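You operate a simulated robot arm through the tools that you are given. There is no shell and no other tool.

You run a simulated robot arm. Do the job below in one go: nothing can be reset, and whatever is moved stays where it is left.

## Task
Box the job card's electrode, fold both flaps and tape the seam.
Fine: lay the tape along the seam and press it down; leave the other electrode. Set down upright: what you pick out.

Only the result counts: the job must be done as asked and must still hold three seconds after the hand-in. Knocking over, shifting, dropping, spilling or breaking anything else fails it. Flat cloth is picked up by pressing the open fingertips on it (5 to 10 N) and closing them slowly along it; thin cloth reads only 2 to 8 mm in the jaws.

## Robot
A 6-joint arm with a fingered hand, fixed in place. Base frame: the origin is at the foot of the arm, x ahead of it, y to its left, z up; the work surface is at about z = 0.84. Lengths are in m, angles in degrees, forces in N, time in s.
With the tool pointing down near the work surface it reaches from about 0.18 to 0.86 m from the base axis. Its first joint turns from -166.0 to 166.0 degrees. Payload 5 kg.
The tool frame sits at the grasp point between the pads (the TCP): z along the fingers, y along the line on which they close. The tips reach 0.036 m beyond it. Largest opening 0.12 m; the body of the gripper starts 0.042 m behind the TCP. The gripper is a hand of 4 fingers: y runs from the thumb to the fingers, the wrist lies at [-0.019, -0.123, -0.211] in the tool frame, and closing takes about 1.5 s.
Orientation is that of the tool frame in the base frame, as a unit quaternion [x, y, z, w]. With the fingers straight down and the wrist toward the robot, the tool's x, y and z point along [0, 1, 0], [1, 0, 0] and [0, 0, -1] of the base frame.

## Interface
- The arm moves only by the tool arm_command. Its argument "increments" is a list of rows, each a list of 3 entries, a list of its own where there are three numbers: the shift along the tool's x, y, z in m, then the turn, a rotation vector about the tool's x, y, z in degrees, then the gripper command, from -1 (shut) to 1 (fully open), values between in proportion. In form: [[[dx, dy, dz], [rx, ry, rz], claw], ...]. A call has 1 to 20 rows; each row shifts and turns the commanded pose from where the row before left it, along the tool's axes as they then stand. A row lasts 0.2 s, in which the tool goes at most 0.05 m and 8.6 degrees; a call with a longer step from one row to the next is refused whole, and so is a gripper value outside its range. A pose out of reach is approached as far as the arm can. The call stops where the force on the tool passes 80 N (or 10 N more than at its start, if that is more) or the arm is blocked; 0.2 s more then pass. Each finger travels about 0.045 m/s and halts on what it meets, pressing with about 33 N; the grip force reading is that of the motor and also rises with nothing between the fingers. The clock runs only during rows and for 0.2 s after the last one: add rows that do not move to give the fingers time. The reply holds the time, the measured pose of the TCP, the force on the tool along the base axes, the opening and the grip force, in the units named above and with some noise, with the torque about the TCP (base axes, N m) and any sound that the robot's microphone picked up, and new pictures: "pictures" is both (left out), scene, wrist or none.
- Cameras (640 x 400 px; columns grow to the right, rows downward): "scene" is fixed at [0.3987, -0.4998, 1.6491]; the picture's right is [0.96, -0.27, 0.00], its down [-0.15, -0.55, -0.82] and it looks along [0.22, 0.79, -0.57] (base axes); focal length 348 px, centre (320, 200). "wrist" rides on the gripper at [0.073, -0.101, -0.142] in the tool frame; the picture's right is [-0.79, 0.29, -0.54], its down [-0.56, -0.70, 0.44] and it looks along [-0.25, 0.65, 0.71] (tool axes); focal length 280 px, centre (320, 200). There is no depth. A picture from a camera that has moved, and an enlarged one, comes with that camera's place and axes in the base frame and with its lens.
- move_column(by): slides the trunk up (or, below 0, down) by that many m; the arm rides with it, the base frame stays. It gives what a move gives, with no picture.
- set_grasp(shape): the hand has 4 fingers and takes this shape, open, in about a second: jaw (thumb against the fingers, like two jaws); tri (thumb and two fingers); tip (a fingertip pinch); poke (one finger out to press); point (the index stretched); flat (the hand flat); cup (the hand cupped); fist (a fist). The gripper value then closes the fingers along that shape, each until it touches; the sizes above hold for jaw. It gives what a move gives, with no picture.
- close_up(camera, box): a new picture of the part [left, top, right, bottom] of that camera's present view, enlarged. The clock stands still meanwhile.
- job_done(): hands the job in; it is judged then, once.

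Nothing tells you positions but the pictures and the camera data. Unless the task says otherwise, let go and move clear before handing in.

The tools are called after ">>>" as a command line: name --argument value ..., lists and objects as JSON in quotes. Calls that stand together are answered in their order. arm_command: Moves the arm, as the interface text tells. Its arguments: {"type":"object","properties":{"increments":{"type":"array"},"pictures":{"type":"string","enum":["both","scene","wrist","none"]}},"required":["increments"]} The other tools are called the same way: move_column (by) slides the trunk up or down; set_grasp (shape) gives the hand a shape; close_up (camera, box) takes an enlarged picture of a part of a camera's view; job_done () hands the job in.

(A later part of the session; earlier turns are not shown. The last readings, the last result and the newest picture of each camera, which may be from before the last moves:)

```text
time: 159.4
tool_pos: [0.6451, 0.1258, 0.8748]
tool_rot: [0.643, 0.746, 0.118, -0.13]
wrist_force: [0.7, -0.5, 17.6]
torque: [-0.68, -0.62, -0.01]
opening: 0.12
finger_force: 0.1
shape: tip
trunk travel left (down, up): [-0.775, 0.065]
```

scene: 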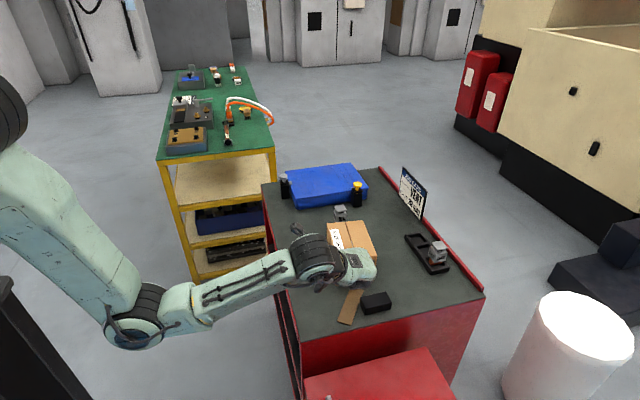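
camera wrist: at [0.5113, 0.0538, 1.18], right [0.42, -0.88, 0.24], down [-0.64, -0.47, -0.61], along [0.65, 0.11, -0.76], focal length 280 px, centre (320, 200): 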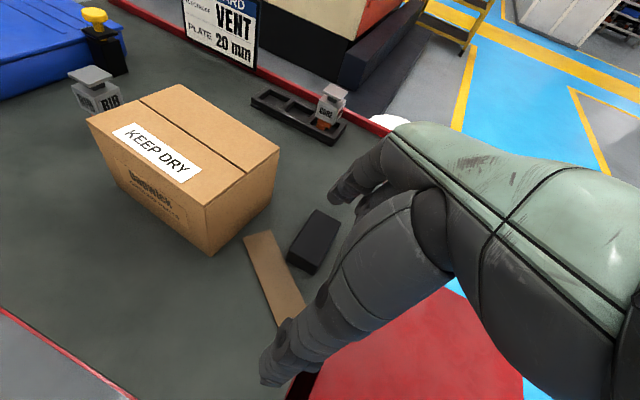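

The torque shows the curled fingers touched the block's corner rather than the index touching the table. I'll raise about 3 mm and try pulling the tape along its axis with the index.

>>> arm_command --increments '[[[0.0012, 0, -0.0033], [0, 0, 0], 1], [[0, 0, 0], [0, 0, 0], 1], [[-0.00405, -0.00416, -0.00151], [0, 0, 0], 1], [[-0.00405, -0.00416, -0.00151], [0, 0, 0], 1], [[-0.00405, -0.00416, -0.00151], [0, 0, 0], 1], [[-0.00405, -0.00416, -0.00151], [0, 0, 0], 1], [[0, 0, 0], [0, 0, 0], 1]]' --pictures "none"

>>> close_up --camera "wrist" --box '[200, 100, 400, 300]'

>>> close_up --camera "scene" --box '[310, 250, 410, 340]'

```text
time: 161.0
tool_pos: [0.6295, 0.1057, 0.875]
tool_rot: [0.644, 0.744, 0.116, -0.132]
wrist_force: [0.5, -0.3, 0.3]
torque: [-0.02, 0.0, 0.04]
opening: 0.1198
finger_force: 0.1
shape: tip
trunk travel left (down, up): [-0.775, 0.065]
```

```text
2.00 times, centred on (300, 200) of wrist
camera zoom: at [0.5252, 0.1094, 1.0349], right [0.42, -0.88, 0.24], down [-0.64, -0.47, -0.61], along [0.65, 0.11, -0.76], focal length 561 px, centre (360, 200)
```

zoom: 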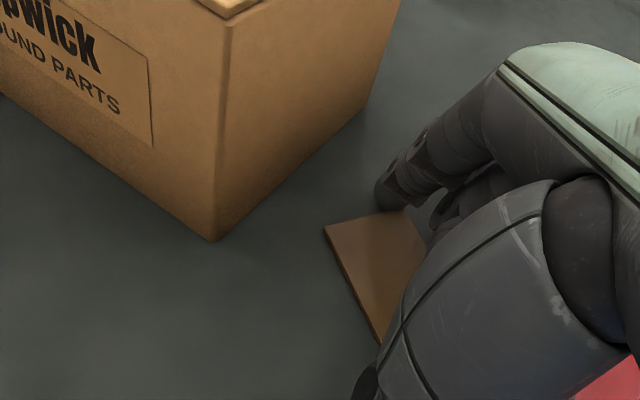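

```text
4.44 times, centred on (360, 295) of scene
camera zoom: at [0.3987, -0.4998, 1.6491], right [0.96, -0.27, 0.0], down [-0.15, -0.55, -0.82], along [0.22, 0.79, -0.57], focal length 1547 px, centre (142, -222)
```

zoom: 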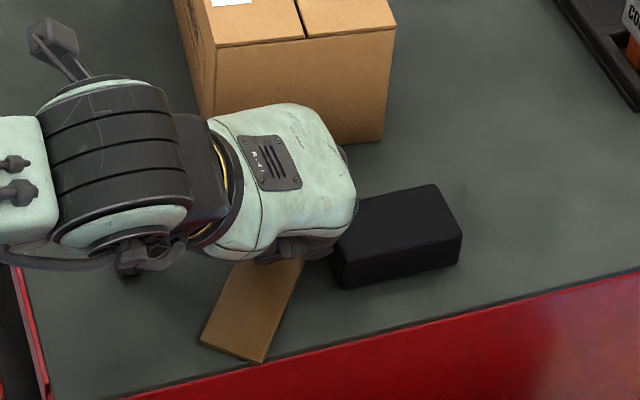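

It works: the tape slid with the index, its front end now just over the table's front edge. I'll pull 3 cm more.

>>> arm_command --increments '[[[-0.00405, -0.00416, -0.00151], [0, 0, 0], 1], [[-0.00405, -0.00416, -0.00151], [0, 0, 0], 1], [[-0.00405, -0.00416, -0.00151], [0, 0, 0], 1], [[-0.00405, -0.00416, -0.00151], [0, 0, 0], 1], [[-0.00405, -0.00416, -0.00151], [0, 0, 0], 1], [[0, 0, 0], [0, 0, 0], 1]]' --pictures "none"

>>> close_up --camera "wrist" --box '[200, 100, 400, 300]'

>>> close_up --camera "scene" --box '[310, 260, 410, 350]'

```text
time: 162.4
tool_pos: [0.6103, 0.0816, 0.8763]
tool_rot: [0.644, 0.745, 0.116, -0.133]
wrist_force: [-2.3, 3.6, 0.9]
torque: [0.09, 0.02, 0.22]
opening: 0.1185
finger_force: 0.0
shape: tip
trunk travel left (down, up): [-0.775, 0.065]
```

```text
2.00 times, centred on (300, 200) of wrist
camera zoom: at [0.5055, 0.0854, 1.0366], right [0.42, -0.88, 0.24], down [-0.64, -0.47, -0.61], along [0.65, 0.11, -0.76], focal length 561 px, centre (360, 200)
```

zoom: 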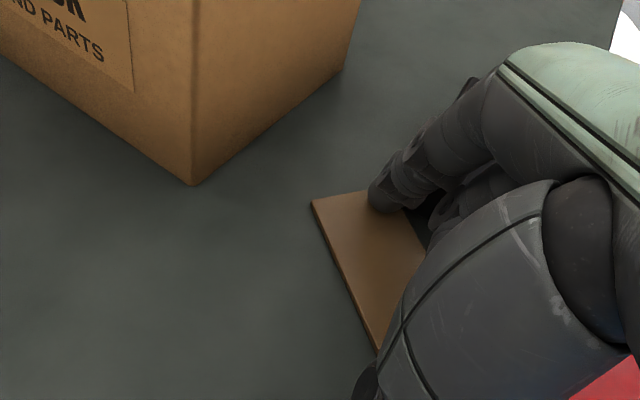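

```text
4.44 times, centred on (360, 305) of scene
camera zoom: at [0.3987, -0.4998, 1.6491], right [0.96, -0.27, 0.0], down [-0.15, -0.55, -0.82], along [0.22, 0.79, -0.57], focal length 1547 px, centre (142, -267)
```

zoom: 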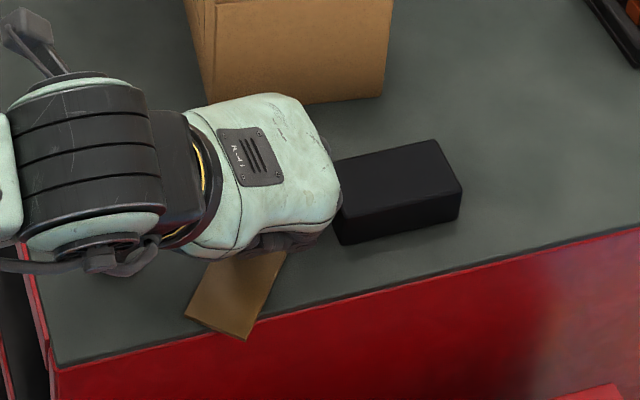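

The index has reached the block's corner, so I'll stop there; the block hasn't moved and the tape overhangs the edge by about 12 mm. I'll lift and re-place the index at the other side of the tape's rear end, where there's now plenty of room.

>>> arm_command --increments '[[[0.0104, 0.0001, -0.0281], [0, 0, 0], 1], [[0.0272, -0.0031, 0.01], [0, 0, 0], 1], [[0, 0, 0], [0, 0, 0], 1], [[-0.0069, 0, 0.0187], [0, 0, 0], 1], [[-0.0028, 0, 0.0075], [0, 0, 0], 1], [[-0.0014, 0, 0.0037], [0, 0, 0], 1], [[0, 0, 0], [0, 0, 0], 1]]' --pictures "none"

>>> close_up --camera "wrist" --box '[200, 100, 400, 300]'

```text
time: 164.0
tool_pos: [0.6051, 0.1085, 0.8739]
tool_rot: [0.644, 0.745, 0.116, -0.132]
wrist_force: [1.5, 0.0, 0.3]
torque: [-0.01, 0.01, -0.03]
opening: 0.1195
finger_force: 0.0
shape: tip
trunk travel left (down, up): [-0.775, 0.065]
```

```text
2.00 times, centred on (300, 200) of wrist
camera zoom: at [0.5007, 0.1118, 1.0344], right [0.42, -0.88, 0.24], down [-0.64, -0.47, -0.61], along [0.65, 0.11, -0.76], focal length 561 px, centre (360, 200)
```

zoom: 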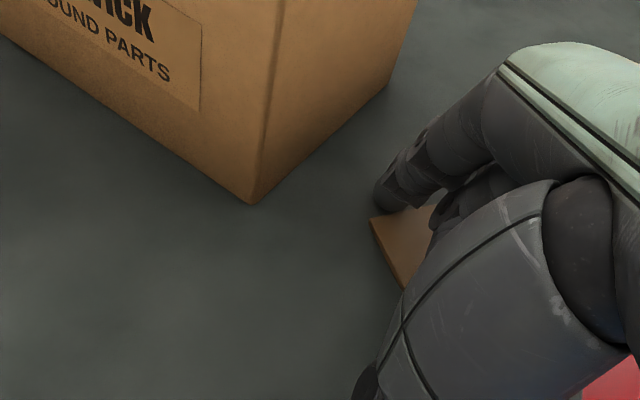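

The index is behind the left part of the tape's rear end. I'll touch the table with it.

>>> arm_command --increments '[[[-0.0007, 0, 0.0019], [0, 0, 0], 1], [[0, 0, 0], [0, 0, 0], 1]]' --pictures "none"

>>> arm_command --increments '[[[-0.0005, 0, 0.0014], [0, 0, 0], 1], [[0, 0, 0], [0, 0, 0], 1]]' --pictures "none"

```text
time: 164.6
tool_pos: [0.605, 0.1086, 0.8727]
tool_rot: [0.643, 0.745, 0.117, -0.132]
wrist_force: [1.0, -0.4, 2.9]
torque: [0.0, 0.08, 0.0]
opening: 0.1201
finger_force: 0.1
shape: tip
trunk travel left (down, up): [-0.775, 0.065]
```

```text
time: 165.2
tool_pos: [0.6038, 0.1076, 0.8725]
tool_rot: [0.644, 0.745, 0.117, -0.131]
wrist_force: [2.7, -1.1, 10.6]
torque: [-0.06, 0.54, 0.14]
opening: 0.1201
finger_force: 0.1
shape: tip
trunk travel left (down, up): [-0.775, 0.065]
```

The torque shows the thumb touched first. I'll tilt 2.5° so the index becomes the lowest point, then find the table again.

>>> arm_command --increments '[[[0.0014, 0, -0.0037], [2.5, 0, 0], 1], [[0, 0, 0], [0, 0, 0], 1]]' --pictures "none"

>>> arm_command --increments '[[[-0.0007, 0, 0.0019], [0, 0, 0], 1], [[0, 0, 0], [0, 0, 0], 1]]' --pictures "none"

>>> arm_command --increments '[[[-0.0004, 0, 0.001], [0, 0, 0], 1], [[0, 0, 0], [0, 0, 0], 1]]' --pictures "none"

```text
time: 165.8
tool_pos: [0.6035, 0.1088, 0.8733]
tool_rot: [0.641, 0.747, 0.1, -0.146]
wrist_force: [0.6, 0.1, 1.3]
torque: [-0.02, -0.12, -0.03]
opening: 0.12
finger_force: 0.0
shape: tip
trunk travel left (down, up): [-0.775, 0.065]
```

```text
time: 166.4
tool_pos: [0.6032, 0.109, 0.8729]
tool_rot: [0.64, 0.748, 0.101, -0.146]
wrist_force: [1.0, -1.0, 4.5]
torque: [0.04, -0.26, -0.09]
opening: 0.1198
finger_force: 0.1
shape: tip
trunk travel left (down, up): [-0.775, 0.065]
```

```text
time: 167.0
tool_pos: [0.6025, 0.109, 0.8722]
tool_rot: [0.64, 0.748, 0.1, -0.145]
wrist_force: [-1.8, -1.9, 10.0]
torque: [0.16, -0.64, -0.03]
opening: 0.1199
finger_force: 0.0
shape: tip
trunk travel left (down, up): [-0.775, 0.065]
```

Now the index touches first (contact 64 mm ahead of the TCP). I'll lift a hair and pull the tape along its axis.

>>> arm_command --increments '[[[0.0009, -0.0001, -0.0023], [0, 0, 0], 1], [[-0.00386, -0.00443, -0.00125], [0, 0, 0], 1], [[-0.00386, -0.00443, -0.00125], [0, 0, 0], 1], [[-0.00386, -0.00443, -0.00125], [0, 0, 0], 1], [[-0.00386, -0.00443, -0.00125], [0, 0, 0], 1], [[-0.00386, -0.00443, -0.00125], [0, 0, 0], 1], [[0, 0, 0], [0, 0, 0], 1]]' --pictures "none"

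>>> close_up --camera "wrist" --box '[200, 100, 400, 300]'

>>> close_up --camera "scene" --box '[310, 260, 410, 350]'

```text
time: 168.6
tool_pos: [0.5875, 0.0854, 0.8732]
tool_rot: [0.64, 0.748, 0.099, -0.146]
wrist_force: [0.4, 0.5, 2.3]
torque: [0.06, -0.14, 0.1]
opening: 0.1198
finger_force: 0.1
shape: tip
trunk travel left (down, up): [-0.775, 0.065]
```

```text
2.00 times, centred on (300, 200) of wrist
camera zoom: at [0.4885, 0.0886, 1.0372], right [0.44, -0.87, 0.22], down [-0.65, -0.48, -0.58], along [0.61, 0.11, -0.78], focal length 561 px, centre (360, 200)
```

zoom: 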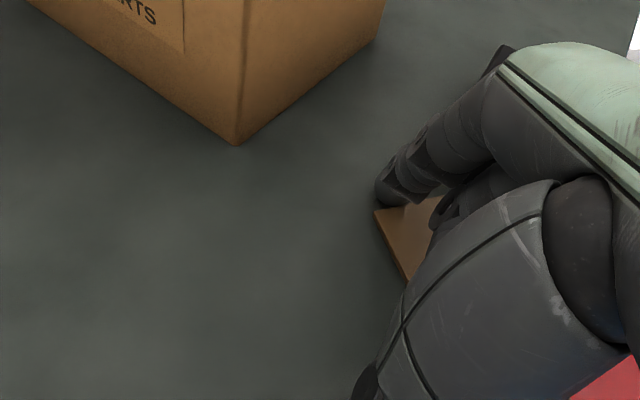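

```text
4.44 times, centred on (360, 305) of scene
camera zoom: at [0.3987, -0.4998, 1.6491], right [0.96, -0.27, 0.0], down [-0.15, -0.55, -0.82], along [0.22, 0.79, -0.57], focal length 1547 px, centre (142, -267)
```

zoom: 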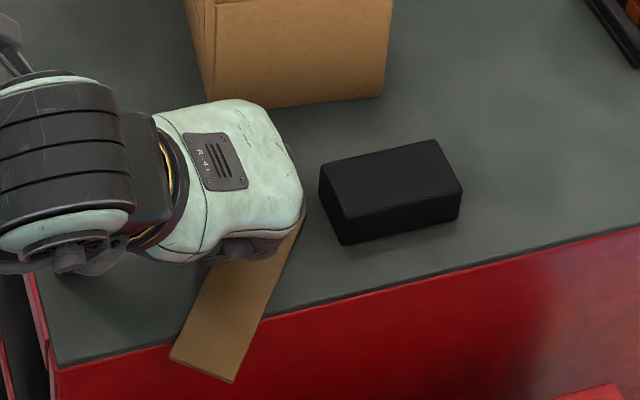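

The tape now overhangs the front edge by about 42 mm along its axis (axis at about 50°) and is well balanced. I'll back the index off and lift clear, then test whether the arm can hold the hand horizontal, pointing along the tape.

>>> arm_command --increments '[[[0.0064, 0.0074, 0.0021], [0, 0, 0], 1], [[0.0104, -0.001, -0.0281], [0, 0, 0], 1], [[0.0138, -0.0014, -0.0375], [0, 0, 0], 1], [[0.0104, -0.001, -0.0281], [0, -6.6, 0], 1], [[0, 0, 0], [0, -6.6, 0], 1], [[0, 0, 0], [-2.5, -6.6, 0], 1], [[0, 0, 0], [0, 0, 0], 1]]' --pictures "both"

>>> close_up --camera "scene" --box '[300, 250, 420, 350]'

```text
time: 170.2
tool_pos: [0.5926, 0.0945, 0.9728]
tool_rot: [0.649, 0.761, 0.005, -0.001]
wrist_force: [0.2, 0.5, 0.3]
torque: [0.01, -0.01, 0.01]
opening: 0.1197
finger_force: 0.0
shape: tip
trunk travel left (down, up): [-0.775, 0.065]
camera wrist: at [0.48, 0.1497, 1.1181], right [0.41, -0.74, 0.54], down [-0.6, -0.66, -0.45], along [0.69, -0.14, -0.71], focal length 280 px, centre (320, 200)
```

scene: 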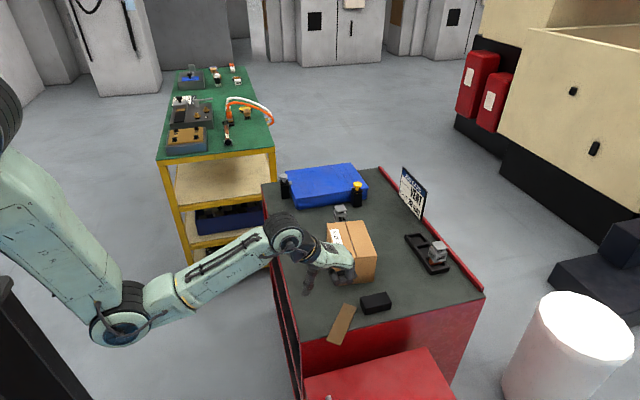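
wrist: 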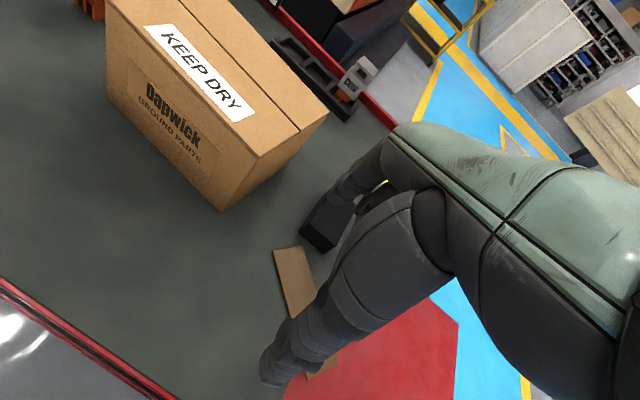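

```text
4.00 times, centred on (360, 300) of scene
camera zoom: at [0.3987, -0.4998, 1.6491], right [0.96, -0.27, 0.0], down [-0.15, -0.55, -0.82], along [0.22, 0.79, -0.57], focal length 1392 px, centre (160, -200)
```

zoom: 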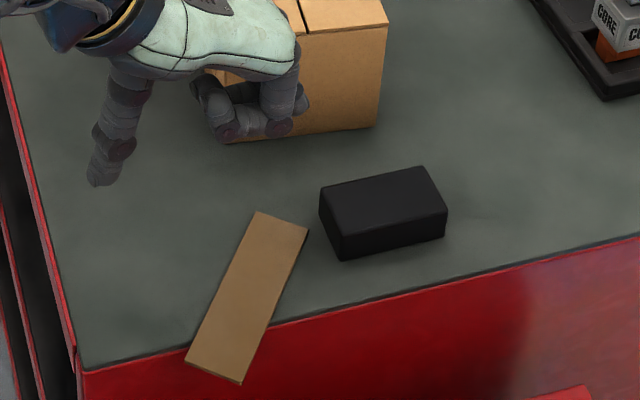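

The tape lies balanced at about 50°, overhanging about 32 mm (the edge is at y of about 0.017). There's room now to pull it a bit further with the hand vertical, so I'll tilt 3° and come down behind its rear end again.

>>> arm_command --increments '[[[0, 0, 0.03], [3, 0, 0], 1], [[0, 0, 0.03], [0, 0, 0], 1], [[0, 0, 0.02], [0, 0, 0], 1], [[0, 0, 0], [0, 0, 0], 1]]' --pictures "none"

>>> close_up --camera "wrist" --box '[200, 100, 400, 300]'

>>> close_up --camera "scene" --box '[310, 240, 410, 340]'

```text
time: 171.2
tool_pos: [0.5914, 0.0955, 0.8939]
tool_rot: [0.649, 0.76, -0.014, -0.019]
wrist_force: [0.1, 0.7, -1.0]
torque: [0.02, 0.02, 0.0]
opening: 0.1197
finger_force: 0.1
shape: tip
trunk travel left (down, up): [-0.775, 0.065]
```

```text
2.00 times, centred on (300, 200) of wrist
camera zoom: at [0.4861, 0.1508, 1.0427], right [0.43, -0.73, 0.52], down [-0.62, -0.66, -0.41], along [0.65, -0.15, -0.75], focal length 561 px, centre (360, 200)
```

zoom: 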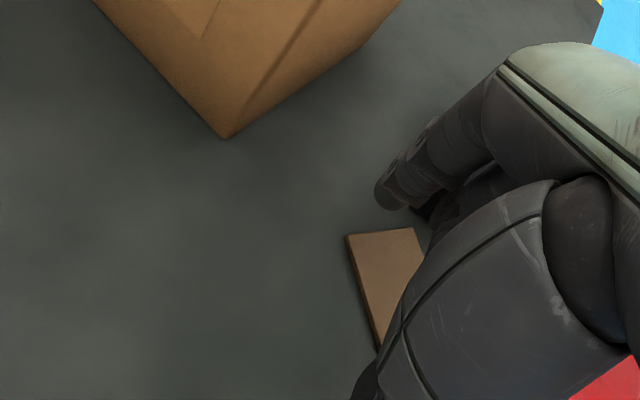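

```text
4.00 times, centred on (360, 290) of scene
camera zoom: at [0.3987, -0.4998, 1.6491], right [0.96, -0.27, 0.0], down [-0.15, -0.55, -0.82], along [0.22, 0.79, -0.57], focal length 1392 px, centre (160, -160)
```

zoom: 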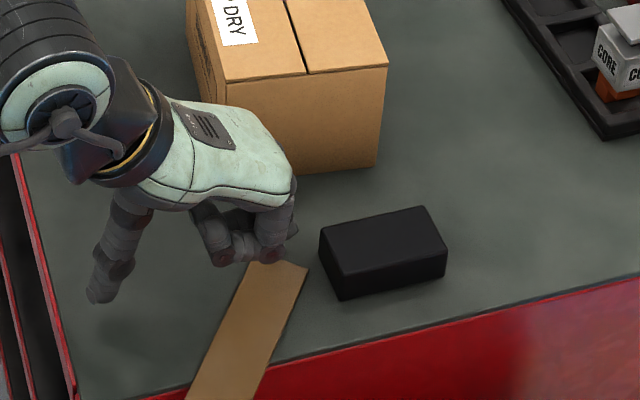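

>>> arm_command --increments '[[[0, 0, 0.009], [0, 0, 0], 1], [[0, 0, 0.002], [0, 0, 0], 1], [[0, 0, 0], [0, 0, 0], 1]]' --pictures "none"

>>> arm_command --increments '[[[0, 0, 0.002], [0, 0, 0], 1], [[0, 0, 0], [0, 0, 0], 1]]' --pictures "none"

```text
time: 172.0
tool_pos: [0.5911, 0.0944, 0.8824]
tool_rot: [0.65, 0.76, -0.015, -0.019]
wrist_force: [0.2, 0.7, 0.0]
torque: [-0.04, -0.02, 0.0]
opening: 0.1195
finger_force: 0.0
shape: tip
trunk travel left (down, up): [-0.775, 0.065]
```

```text
time: 172.6
tool_pos: [0.5909, 0.0952, 0.882]
tool_rot: [0.648, 0.761, -0.015, -0.019]
wrist_force: [0.3, 0.1, 0.5]
torque: [-0.05, -0.01, -0.01]
opening: 0.1198
finger_force: 0.1
shape: tip
trunk travel left (down, up): [-0.775, 0.065]
```

>>> arm_command --increments '[[[0, 0, 0.002], [0, 0, 0], 1], [[0, 0, 0], [0, 0, 0], 1]]' --pictures "none"

>>> arm_command --increments '[[[0, 0, 0.0015], [0, 0, 0], 1], [[0, 0, 0], [0, 0, 0], 1]]' --pictures "none"

```text
time: 173.2
tool_pos: [0.5901, 0.0937, 0.8793]
tool_rot: [0.649, 0.76, -0.015, -0.018]
wrist_force: [-1.1, 0.6, 1.5]
torque: [-0.02, 0.0, 0.03]
opening: 0.1199
finger_force: 0.0
shape: tip
trunk travel left (down, up): [-0.775, 0.065]
```

```text
time: 173.8
tool_pos: [0.5902, 0.0945, 0.8772]
tool_rot: [0.649, 0.76, -0.016, -0.019]
wrist_force: [-0.4, -0.1, 0.3]
torque: [-0.03, -0.02, -0.01]
opening: 0.12
finger_force: 0.0
shape: tip
trunk travel left (down, up): [-0.775, 0.065]
```

>>> arm_command --increments '[[[0, 0, 0.0015], [0, 0, 0], 1], [[0, 0, 0.001], [0, 0, 0], 1], [[0, 0, 0], [0, 0, 0], 1]]' --pictures "none"

>>> arm_command --increments '[[[0, 0, 0.0015], [0, 0, 0], 1], [[0, 0, 0], [0, 0, 0], 1]]' --pictures "none"

```text
time: 174.6
tool_pos: [0.5885, 0.0946, 0.8752]
tool_rot: [0.649, 0.76, -0.015, -0.018]
wrist_force: [-0.1, -0.4, 4.2]
torque: [0.02, -0.29, -0.05]
opening: 0.1201
finger_force: 0.1
shape: tip
trunk travel left (down, up): [-0.775, 0.065]
```

```text
time: 175.2
tool_pos: [0.5882, 0.0952, 0.8741]
tool_rot: [0.648, 0.761, -0.013, -0.017]
wrist_force: [-1.8, 0.8, 10.9]
torque: [0.19, -0.74, 0.03]
opening: 0.1201
finger_force: 0.1
shape: tip
trunk travel left (down, up): [-0.775, 0.065]
```

The index touches the table. I'll lift 1 mm and pull about 24 mm along the axis, of which roughly 16 mm should move the tape.

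>>> arm_command --increments '[[[0, 0, -0.0025], [0, 0, 0], 1], [[-0.0039, -0.00455, 0.0002], [0, 0, 0], 1], [[-0.0039, -0.00455, 0.0002], [0, 0, 0], 1], [[-0.0039, -0.00455, 0.0002], [0, 0, 0], 1], [[-0.0039, -0.00455, 0.0002], [0, 0, 0], 1], [[0, 0, 0], [0, 0, 0], 1]]' --pictures "none"

>>> close_up --camera "scene" --box '[310, 260, 410, 350]'

>>> close_up --camera "wrist" --box '[200, 100, 400, 300]'

```text
time: 176.6
tool_pos: [0.573, 0.0764, 0.8757]
tool_rot: [0.649, 0.76, -0.015, -0.018]
wrist_force: [0.3, 1.0, 3.4]
torque: [0.07, -0.21, 0.07]
opening: 0.1199
finger_force: 0.0
shape: tip
trunk travel left (down, up): [-0.775, 0.065]
```

```text
4.44 times, centred on (360, 305) of scene
camera zoom: at [0.3987, -0.4998, 1.6491], right [0.96, -0.27, 0.0], down [-0.15, -0.55, -0.82], along [0.22, 0.79, -0.57], focal length 1547 px, centre (142, -267)
```

zoom: 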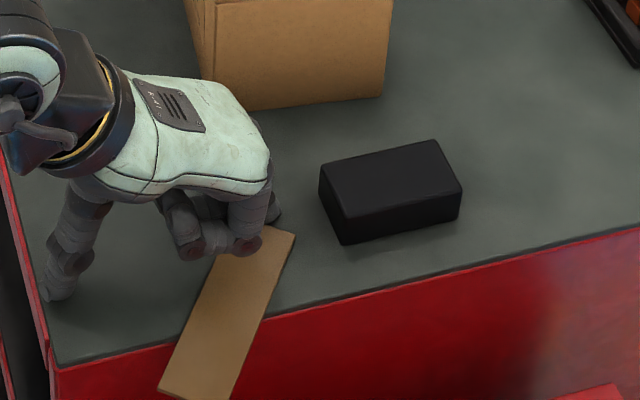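

```text
2.00 times, centred on (300, 200) of wrist
camera zoom: at [0.4684, 0.1318, 1.0245], right [0.43, -0.73, 0.52], down [-0.62, -0.66, -0.41], along [0.65, -0.15, -0.75], focal length 561 px, centre (360, 200)
```

zoom: 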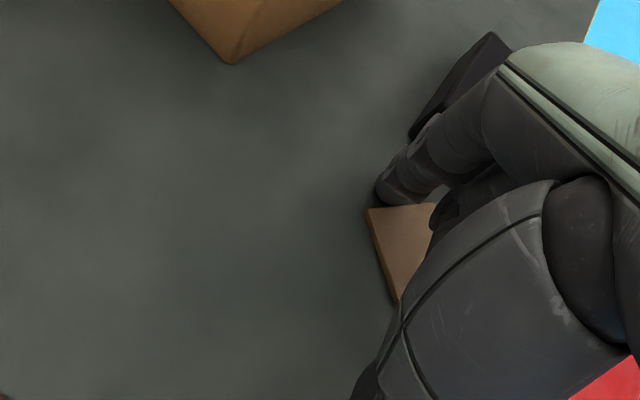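

The tape now overhangs about 5 cm along its axis and is still balanced with its centre on the table. I'll back off, lift clear, and raise the trunk a little for the reorientation.

>>> arm_command --increments '[[[0.0065, 0.0076, -0.0003], [0, 0, 0], 1], [[0, 0, -0.03], [0, 0, 0], 1], [[0, 0, -0.04], [-3, 0, 0], 1], [[0, 0, 0], [0, 0, 0], 1]]' --pictures "none"

>>> move_column --by 0.064

>>> set_grasp --shape "jaw"

>>> arm_command --increments '[[[-0.02, 0.01, 0], [0, 0, 8.2], 0.5], [[0, 0, 0], [0, 0, 8.2], 0.5], [[0, 0, 0], [0, 0, 8.2], 0.5], [[0, 0, 0], [0, 0, 8.2], 0.5], [[0, 0, 0], [0, 0, 8.2], 0.5], [[0, 0, 0], [0, 0, 8.2], 0.5], [[0, 0, 0], [0, 0, 8.2], 0.5], [[0, 0, 0], [0, 0, 8.2], 0.5], [[0, 0, 0], [0, 0, 8.2], 0.5], [[0, 0, 0], [0, 0, 8.2], 0.5], [[0, 0, 0], [0, 0, 8.2], 0.5], [[0, 0, 0], [0, 0, 8.4], 0.5], [[0, 0, 0], [0, 0, 0], 0.5]]' --pictures "both"

```text
time: 177.6
tool_pos: [0.5839, 0.0832, 0.9431]
tool_rot: [0.649, 0.761, 0.005, -0.002]
wrist_force: [0.5, -0.5, 0.3]
torque: [0.02, 0.04, 0.04]
opening: 0.1198
finger_force: 0.1
shape: tip
trunk travel left (down, up): [-0.775, 0.065]
```

```text
time: 178.6
tool_pos: [0.5848, 0.0837, 1.0089]
tool_rot: [0.65, 0.76, 0.005, -0.001]
wrist_force: [-0.9, -0.6, 0.0]
torque: [0.02, -0.01, -0.01]
opening: 0.1199
finger_force: 0.0
shape: tip
trunk travel left (down, up): [-0.839, 0.001]
```

```text
time: 179.5
tool_pos: [0.5844, 0.084, 1.0084]
tool_rot: [0.649, 0.761, 0.005, -0.002]
wrist_force: [0.6, 0.0, 0.5]
torque: [0.04, -0.02, 0.01]
opening: 0.1194
finger_force: 0.1
shape: jaw
trunk travel left (down, up): [-0.839, 0.001]
```

```text
time: 182.3
tool_pos: [0.5971, 0.065, 1.0091]
tool_rot: [1.0, 0.003, 0.002, -0.004]
wrist_force: [1.1, -0.1, -0.2]
torque: [0.05, 0.02, 0.0]
opening: 0.0904
finger_force: 0.0
shape: jaw
trunk travel left (down, up): [-0.839, 0.001]
camera wrist: at [0.6672, 0.1651, 1.1541], right [-0.79, -0.3, 0.54], down [-0.56, 0.7, -0.44], along [-0.25, -0.65, -0.72], focal length 280 px, centre (320, 200)
```

scene: 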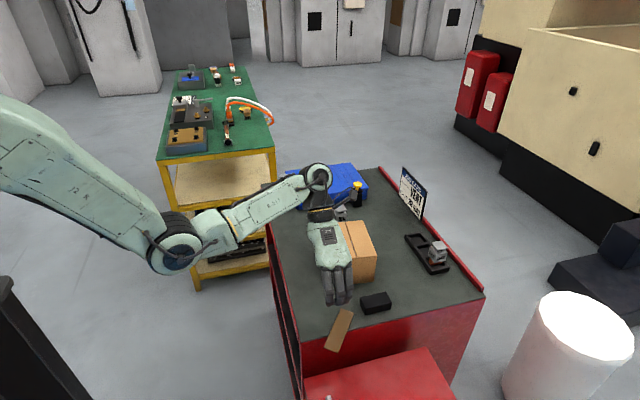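
wrist: 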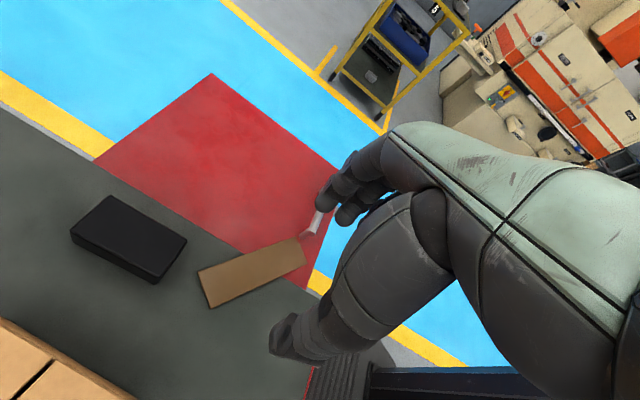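

Now I'll pitch the hand up toward horizontal, pointing to +y, in free air and in two stages.

>>> arm_command --increments '[[[0, 0, 0], [8.2, 0, 0], 0.5], [[0, 0, 0], [8.2, 0, 0], 0.5], [[0, 0, 0], [8.2, 0, 0], 0.5], [[0, 0, 0], [8.2, 0, 0], 0.5], [[0, 0, 0], [8.2, 0, 0], 0.5], [[0, 0, 0], [8.2, 0, 0], 0.5], [[0, 0, 0], [0, 0, 0], 0.5]]' --pictures "scene"

```text
time: 183.9
tool_pos: [0.5983, 0.0647, 1.0086]
tool_rot: [0.907, 0.005, 0.0, -0.42]
wrist_force: [0.4, 1.5, 0.3]
torque: [-0.01, 0.02, -0.03]
opening: 0.0903
finger_force: 0.0
shape: jaw
trunk travel left (down, up): [-0.839, 0.001]
```

scene: 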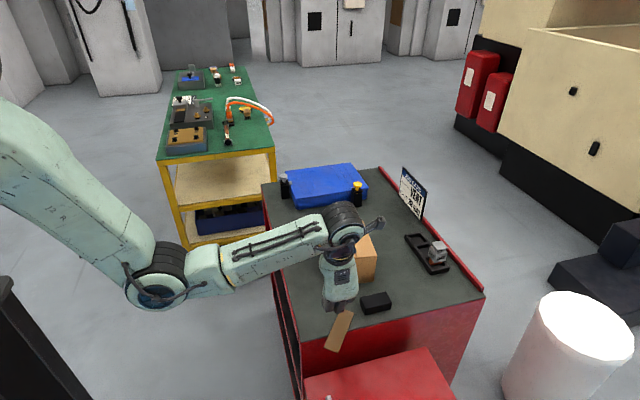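

>>> arm_command --increments '[[[0, 0, 0], [8.2, 0, 0], 0.5], [[0, 0, 0], [8.2, 0, 0], 0.5], [[0, 0, 0], [8.2, 0, 0], 0.5], [[0, 0, 0], [8.2, 0, 0], 0.5], [[0, 0, 0], [7.5, 0, 0], 0.5], [[0, 0, 0], [0, 0, 0], 0.5]]' --pictures "both"

>>> close_up --camera "scene" --box '[280, 200, 420, 340]'

```text
time: 185.3
tool_pos: [0.5973, 0.0651, 1.0099]
tool_rot: [-0.707, -0.003, 0.001, 0.708]
wrist_force: [0.4, -0.4, 0.4]
torque: [-0.02, -0.03, 0.02]
opening: 0.0902
finger_force: 0.1
shape: jaw
trunk travel left (down, up): [-0.839, 0.001]
camera wrist: at [0.6697, -0.0768, 1.1127], right [-0.78, -0.55, -0.29], down [-0.57, 0.44, 0.7], along [-0.25, 0.71, -0.65], focal length 280 px, centre (320, 200)
```

scene: 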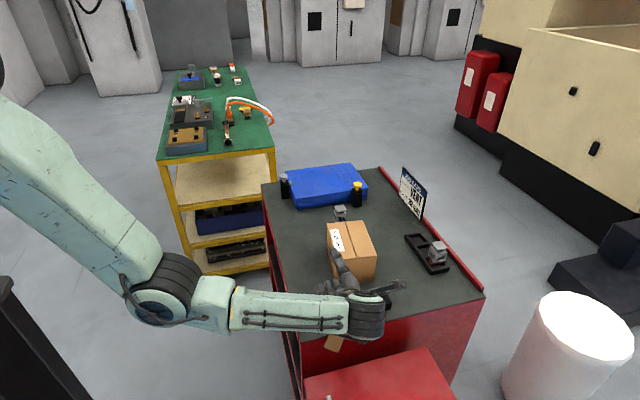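
wrist: 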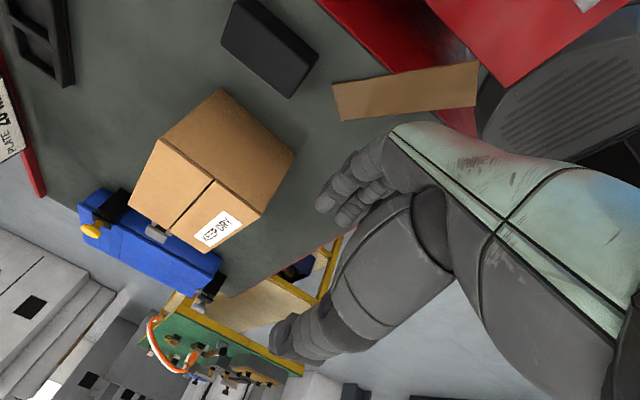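

```text
2.86 times, centred on (350, 270) of scene
camera zoom: at [0.3987, -0.4998, 1.6491], right [0.96, -0.27, 0.0], down [-0.15, -0.55, -0.82], along [0.22, 0.79, -0.57], focal length 994 px, centre (234, 0)
```

zoom: 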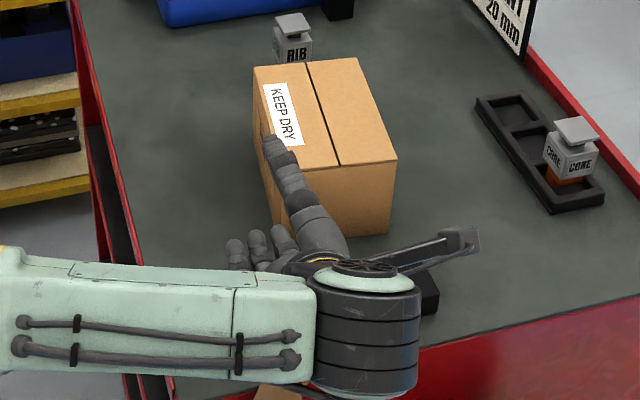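

The horizontal hand works well: thumb on top, fingers below. I'll close nearly shut here to see where thumb and fingers meet.

>>> arm_command --increments '[[[0, 0, 0], [0, 0, 0], 0], [[0, 0, 0], [0, 0, 0], -0.4], [[0, 0, 0], [0, 0, 0], -0.75], [[0, 0, 0], [0, 0, 0], -0.75], [[0, 0, 0], [0, 0, 0], -0.75], [[0, 0, 0], [0, 0, 0], -0.75]]' --pictures "none"

>>> close_up --camera "scene" --box '[310, 220, 390, 300]'

>>> close_up --camera "wrist" --box '[220, 110, 480, 370]'

```text
time: 186.7
tool_pos: [0.5972, 0.0649, 1.009]
tool_rot: [-0.707, -0.003, 0.002, 0.707]
wrist_force: [-1.2, 0.4, 0.1]
torque: [0.02, -0.02, -0.02]
opening: 0.0153
finger_force: 0.1
shape: jaw
trunk travel left (down, up): [-0.839, 0.001]
```

```text
5.00 times, centred on (350, 260) of scene
camera zoom: at [0.3987, -0.4998, 1.6491], right [0.96, -0.27, 0.0], down [-0.15, -0.55, -0.82], along [0.22, 0.79, -0.57], focal length 1740 px, centre (170, -100)
```

zoom: 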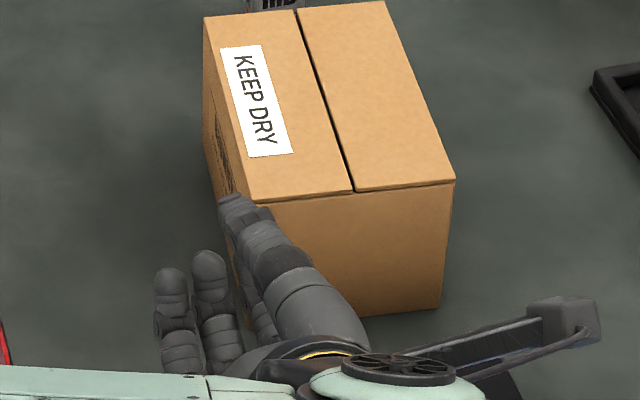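

```text
1.54 times, centred on (350, 240) of wrist
camera zoom: at [0.6698, -0.0768, 1.1125], right [-0.78, -0.55, -0.29], down [-0.57, 0.44, 0.7], along [-0.25, 0.71, -0.65], focal length 431 px, centre (274, 138)
```

zoom: 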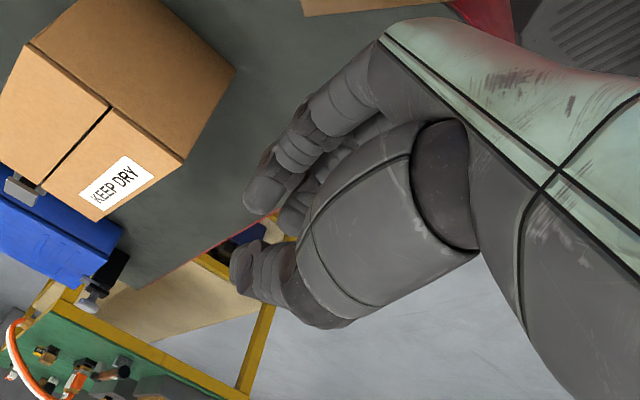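

At this opening the pads are nearly parallel. The ring finger would foul the table edge at this angle, so I'll check the "tri" shape (thumb and two fingers) instead.

>>> set_grasp --shape "tri"

>>> arm_command --increments '[[[0, 0, 0], [0, 0, 0], 0], [[0, 0, 0], [0, 0, 0], -0.4], [[0, 0, 0], [0, 0, 0], -0.75], [[0, 0, 0], [0, 0, 0], -0.75], [[0, 0, 0], [0, 0, 0], -0.75], [[0, 0, 0], [0, 0, 0], -0.75]]' --pictures "none"

>>> close_up --camera "scene" --box '[310, 220, 390, 300]'

>>> close_up --camera "wrist" --box '[220, 110, 480, 370]'

```text
time: 187.6
tool_pos: [0.5968, 0.0651, 1.0092]
tool_rot: [-0.707, -0.005, 0.002, 0.707]
wrist_force: [0.5, 0.6, -0.9]
torque: [0.0, 0.01, 0.0]
opening: 0.1195
finger_force: 0.1
shape: tri
trunk travel left (down, up): [-0.839, 0.001]
```

```text
time: 189.0
tool_pos: [0.597, 0.067, 1.009]
tool_rot: [-0.707, -0.004, 0.001, 0.707]
wrist_force: [1.1, 0.8, -1.2]
torque: [0.03, 0.02, 0.0]
opening: 0.0154
finger_force: 0.1
shape: tri
trunk travel left (down, up): [-0.839, 0.001]
```

```text
5.00 times, centred on (350, 260) of scene
camera zoom: at [0.3987, -0.4998, 1.6491], right [0.96, -0.27, 0.0], down [-0.15, -0.55, -0.82], along [0.22, 0.79, -0.57], focal length 1740 px, centre (170, -100)
```

zoom: 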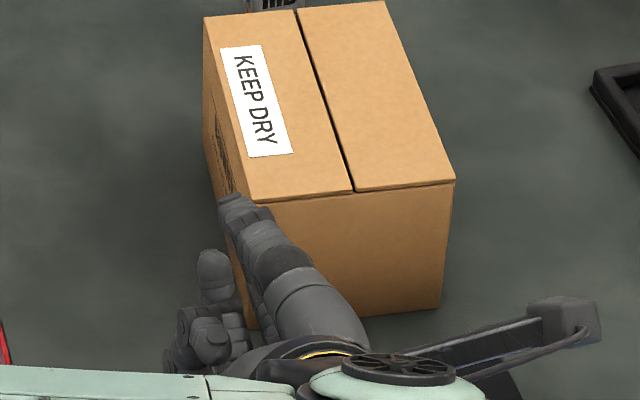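

```text
1.54 times, centred on (350, 240) of wrist
camera zoom: at [0.6698, -0.0768, 1.1125], right [-0.78, -0.55, -0.29], down [-0.57, 0.44, 0.7], along [-0.25, 0.71, -0.65], focal length 431 px, centre (274, 138)
```

zoom: 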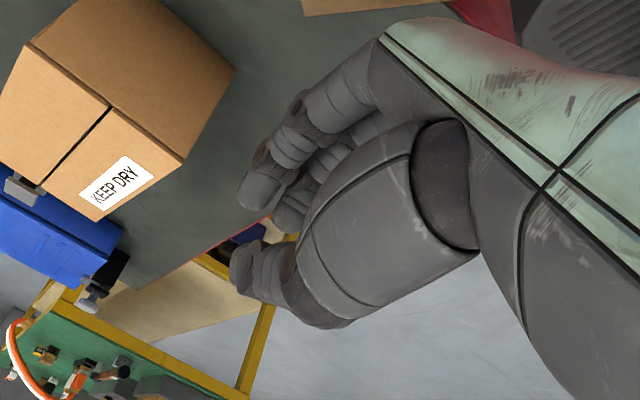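

"Tri" puts the thumb at tool x = 0 with index and middle at about +13 and -9 mm below it, which is a good pinch. Before going low in front of the table, I'll check that red object there.

>>> close_up --camera "scene" --box '[260, 290, 500, 400]'

>>> close_up --camera "wrist" --box '[300, 0, 640, 140]'

```text
2.67 times, centred on (380, 345) of scene
camera zoom: at [0.3987, -0.4998, 1.6491], right [0.96, -0.27, 0.0], down [-0.15, -0.55, -0.82], along [0.22, 0.79, -0.57], focal length 928 px, centre (160, -187)
```

zoom: 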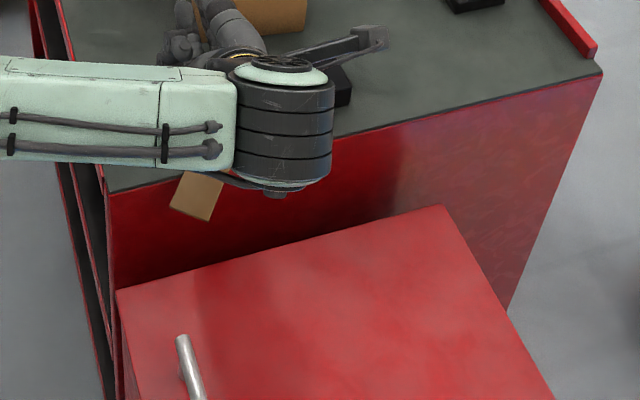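

```text
1.88 times, centred on (470, 70) of wrist
camera zoom: at [0.6698, -0.0768, 1.1125], right [-0.78, -0.55, -0.29], down [-0.57, 0.44, 0.7], along [-0.25, 0.71, -0.65], focal length 528 px, centre (38, 445)
```

zoom: 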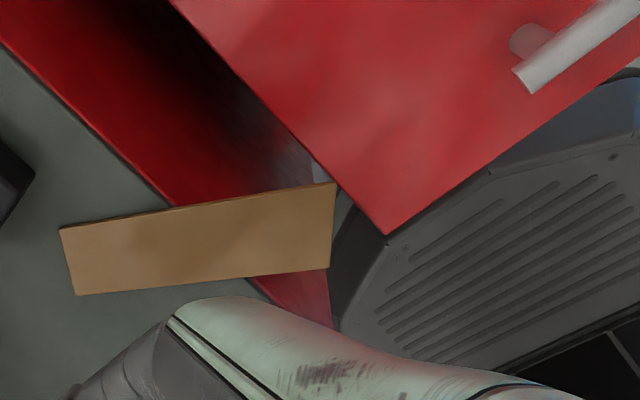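

The red cabinet's top is at about z 0.745, roughly 10 cm below the table top, so there is room for the hand. I'll aim the hand along the tape axis (50°), move out in front of the table, and lower to tape height.

>>> arm_command --increments '[[[0, 0, 0], [0, 7.94, 0], -0.2], [[0, 0, 0], [0, 7.94, 0], -0.2], [[0, 0, 0], [0, 7.94, 0], -0.2], [[0, 0, 0], [0, 7.94, 0], -0.2], [[0, 0, 0], [0, 7.94, 0], -0.2], [[0.0055, 0, -0.0447], [0, 0, 0], -0.2], [[0.0055, 0, -0.0447], [0, 0, 0], -0.2], [[0.0055, 0, -0.0447], [0, 0, 0], -0.2], [[0.0055, 0, -0.0447], [0, 0, 0], -0.2], [[0, 0.03, 0], [0, 0, 0], -0.2], [[0, 0.03, 0], [0, 0, 0], -0.2], [[0, 0, 0], [0, 0, 0], -0.2]]' --pictures "both"

>>> close_up --camera "scene" --box '[260, 250, 420, 400]'

```text
time: 191.6
tool_pos: [0.5028, -0.084, 0.9493]
tool_rot: [-0.665, 0.235, -0.239, 0.667]
wrist_force: [0.3, 0.6, 0.1]
torque: [0.0, 0.03, 0.0]
opening: 0.0476
finger_force: 0.0
shape: tri
trunk travel left (down, up): [-0.839, 0.001]
camera wrist: at [0.467, -0.2408, 1.051], right [-0.95, 0.08, -0.29], down [-0.16, 0.7, 0.7], along [0.26, 0.71, -0.65], focal length 280 px, centre (320, 200)
```

scene: 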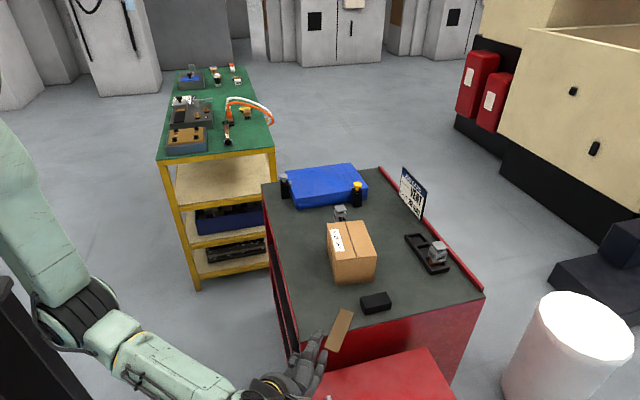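
wrist: 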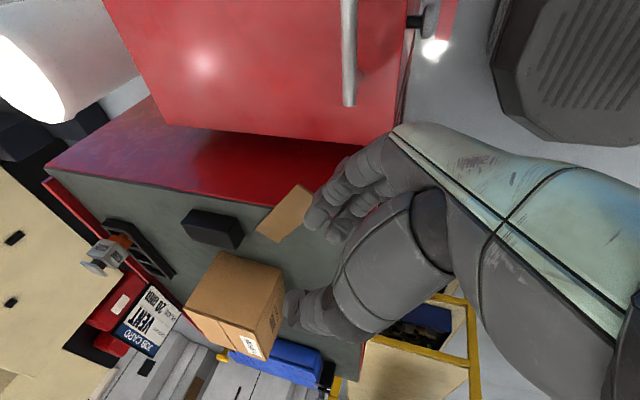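

```text
2.67 times, centred on (340, 325) of scene
camera zoom: at [0.3987, -0.4998, 1.6491], right [0.96, -0.27, 0.0], down [-0.15, -0.55, -0.82], along [0.22, 0.79, -0.57], focal length 928 px, centre (267, -133)
```

zoom: 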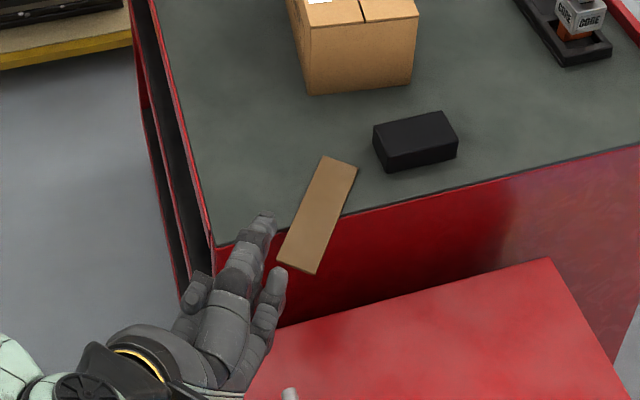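

The hand is in front of the table, aimed along the tape. I'll zoom in from the wrist camera to align precisely before lowering.

>>> close_up --camera "wrist" --box '[230, 150, 370, 290]'

>>> close_up --camera "scene" --box '[310, 300, 380, 370]'

```text
2.86 times, centred on (300, 220) of wrist
camera zoom: at [0.467, -0.2408, 1.051], right [-0.95, 0.08, -0.29], down [-0.16, 0.7, 0.7], along [0.26, 0.71, -0.65], focal length 801 px, centre (377, 143)
```

zoom: 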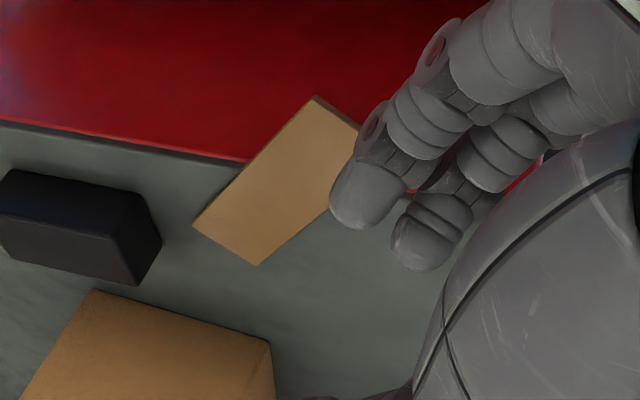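

```text
5.71 times, centred on (345, 335) of scene
camera zoom: at [0.3987, -0.4998, 1.6491], right [0.96, -0.27, 0.0], down [-0.15, -0.55, -0.82], along [0.22, 0.79, -0.57], focal length 1989 px, centre (177, -571)
```

zoom: 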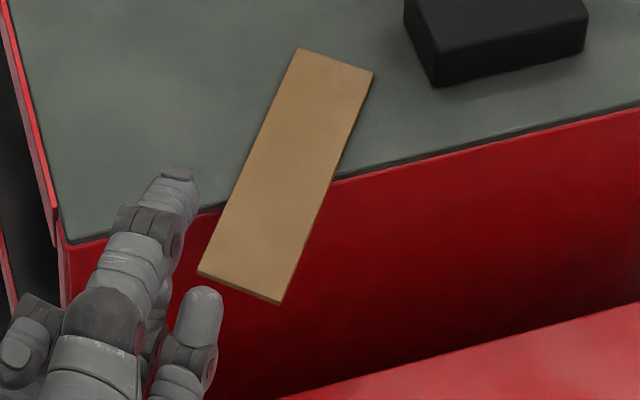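

The alignment is excellent: the hand axis matches the tape's (about 51°) and the lateral error is under 1 mm. I'll lower to tape height.

>>> arm_command --increments '[[[0, 0.035, 0], [0, 0, 0], -0.2], [[0, 0.035, 0], [0, 0, 0], -0.2], [[0, 0.025, 0], [0, 0, 0], -0.2], [[0, 0.0128, 0], [0, 0, 0], -0.2], [[0, 0, 0], [0, 0, 0], -0.2]]' --pictures "none"

>>> close_up --camera "wrist" --box '[200, 130, 400, 330]'

>>> close_up --camera "scene" --box '[290, 300, 380, 390]'

```text
time: 192.8
tool_pos: [0.5011, -0.0853, 0.8431]
tool_rot: [-0.666, 0.235, -0.238, 0.667]
wrist_force: [-0.2, 0.1, 0.9]
torque: [-0.02, -0.01, -0.01]
opening: 0.0476
finger_force: 0.0
shape: tri
trunk travel left (down, up): [-0.839, 0.001]
```

```text
2.00 times, centred on (300, 230) of wrist
camera zoom: at [0.466, -0.2425, 0.9446], right [-0.95, 0.08, -0.29], down [-0.16, 0.7, 0.7], along [0.26, 0.71, -0.65], focal length 561 px, centre (360, 140)
```

zoom: 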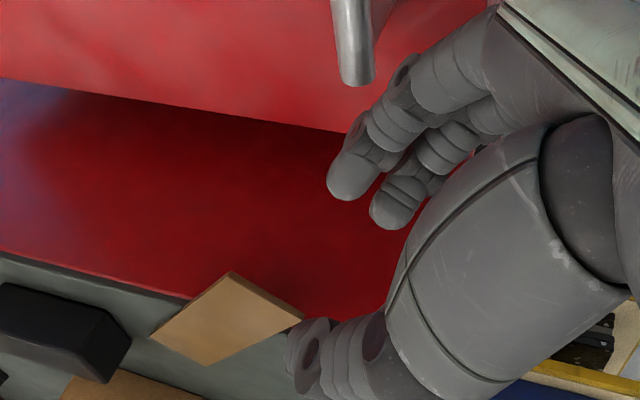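

```text
4.44 times, centred on (335, 345) of scene
camera zoom: at [0.3987, -0.4998, 1.6491], right [0.96, -0.27, 0.0], down [-0.15, -0.55, -0.82], along [0.22, 0.79, -0.57], focal length 1547 px, centre (253, -444)
```

zoom: 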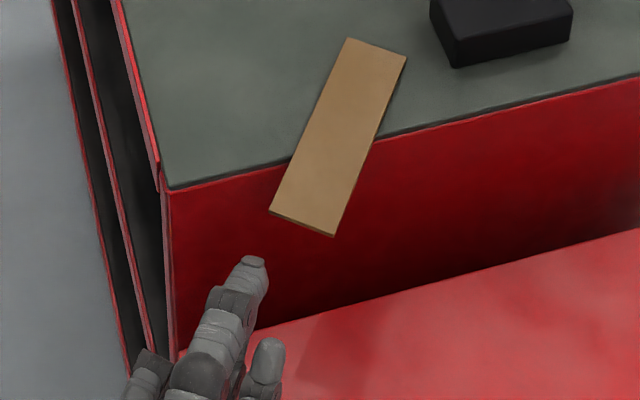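

The thumb is above and the fingers below the tape plane. I'll advance along the axis in steps.

>>> arm_command --increments '[[[0, 0.0015, 0.02], [0, 0, 0], -0.2], [[0, 0, 0.02], [0, 0, 0], -0.2], [[0, 0, 0.015], [0, 0, 0], -0.2], [[0, 0, 0], [0, 0, 0], -0.2]]' --pictures "none"

>>> close_up --camera "wrist" --box '[200, 130, 400, 330]'

>>> close_up --camera "scene" --box '[310, 300, 380, 370]'

```text
time: 193.8
tool_pos: [0.5359, -0.0445, 0.8397]
tool_rot: [-0.665, 0.237, -0.239, 0.666]
wrist_force: [0.1, 0.2, -0.3]
torque: [0.0, 0.03, 0.01]
opening: 0.0475
finger_force: 0.1
shape: tri
trunk travel left (down, up): [-0.839, 0.001]
```

```text
2.00 times, centred on (300, 230) of wrist
camera zoom: at [0.5001, -0.2001, 0.9421], right [-0.95, 0.08, -0.29], down [-0.16, 0.7, 0.7], along [0.26, 0.71, -0.65], focal length 561 px, centre (360, 140)
```

zoom: 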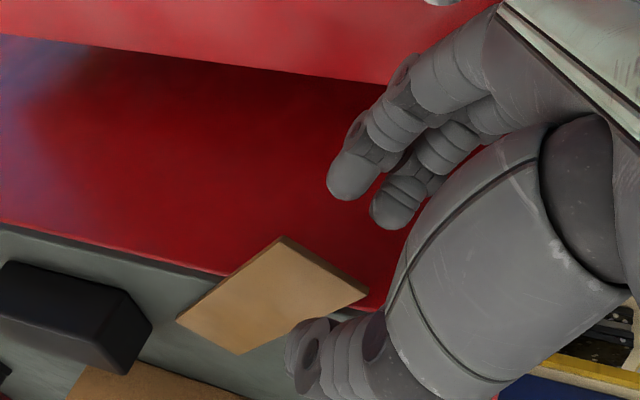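

```text
5.71 times, centred on (345, 335) of scene
camera zoom: at [0.3987, -0.4998, 1.6491], right [0.96, -0.27, 0.0], down [-0.15, -0.55, -0.82], along [0.22, 0.79, -0.57], focal length 1989 px, centre (177, -571)
```

zoom: 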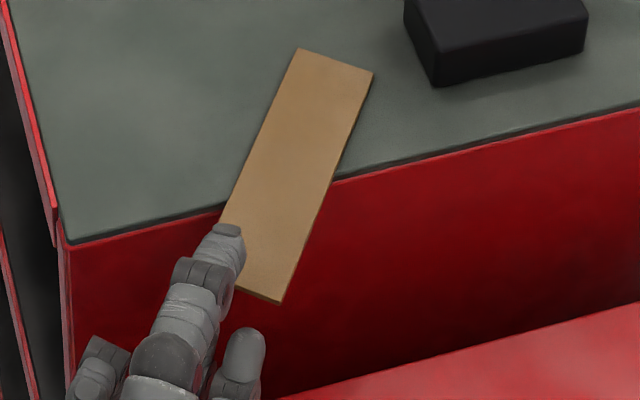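

>>> arm_command --increments '[[[0, 0, 0.01], [0, 0, 0], -0.2], [[0, 0, 0.01], [0, 0, 0], -0.2], [[0, 0, 0], [0, 0, 0], -0.2]]' --pictures "none"

>>> close_up --camera "wrist" --box '[220, 150, 380, 310]'

>>> close_up --camera "scene" --box '[310, 300, 380, 370]'

```text
time: 194.6
tool_pos: [0.5479, -0.0284, 0.8395]
tool_rot: [-0.665, 0.237, -0.24, 0.667]
wrist_force: [0.5, -0.5, -0.6]
torque: [0.04, -0.02, 0.0]
opening: 0.0475
finger_force: 0.2
shape: tri
trunk travel left (down, up): [-0.839, 0.001]
```

```text
2.50 times, centred on (300, 230) of wrist
camera zoom: at [0.5128, -0.1847, 0.9414], right [-0.95, 0.08, -0.29], down [-0.16, 0.7, 0.7], along [0.26, 0.71, -0.65], focal length 701 px, centre (370, 125)
```

zoom: 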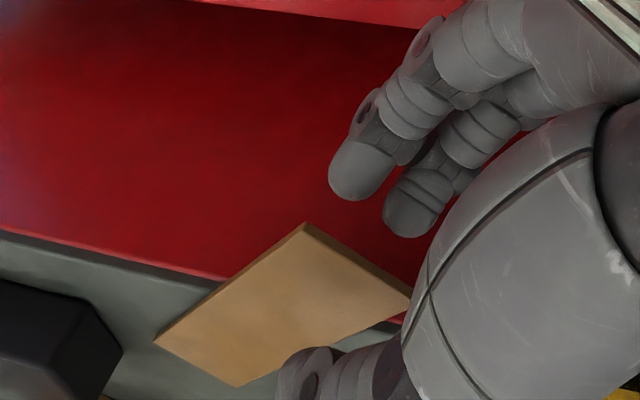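

```text
5.71 times, centred on (345, 335) of scene
camera zoom: at [0.3987, -0.4998, 1.6491], right [0.96, -0.27, 0.0], down [-0.15, -0.55, -0.82], along [0.22, 0.79, -0.57], focal length 1989 px, centre (177, -571)
```

zoom: 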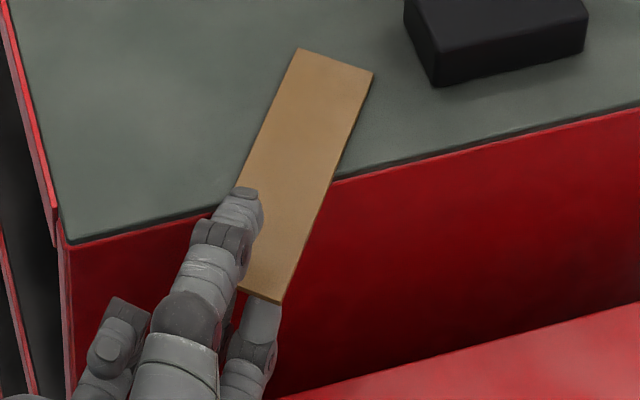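

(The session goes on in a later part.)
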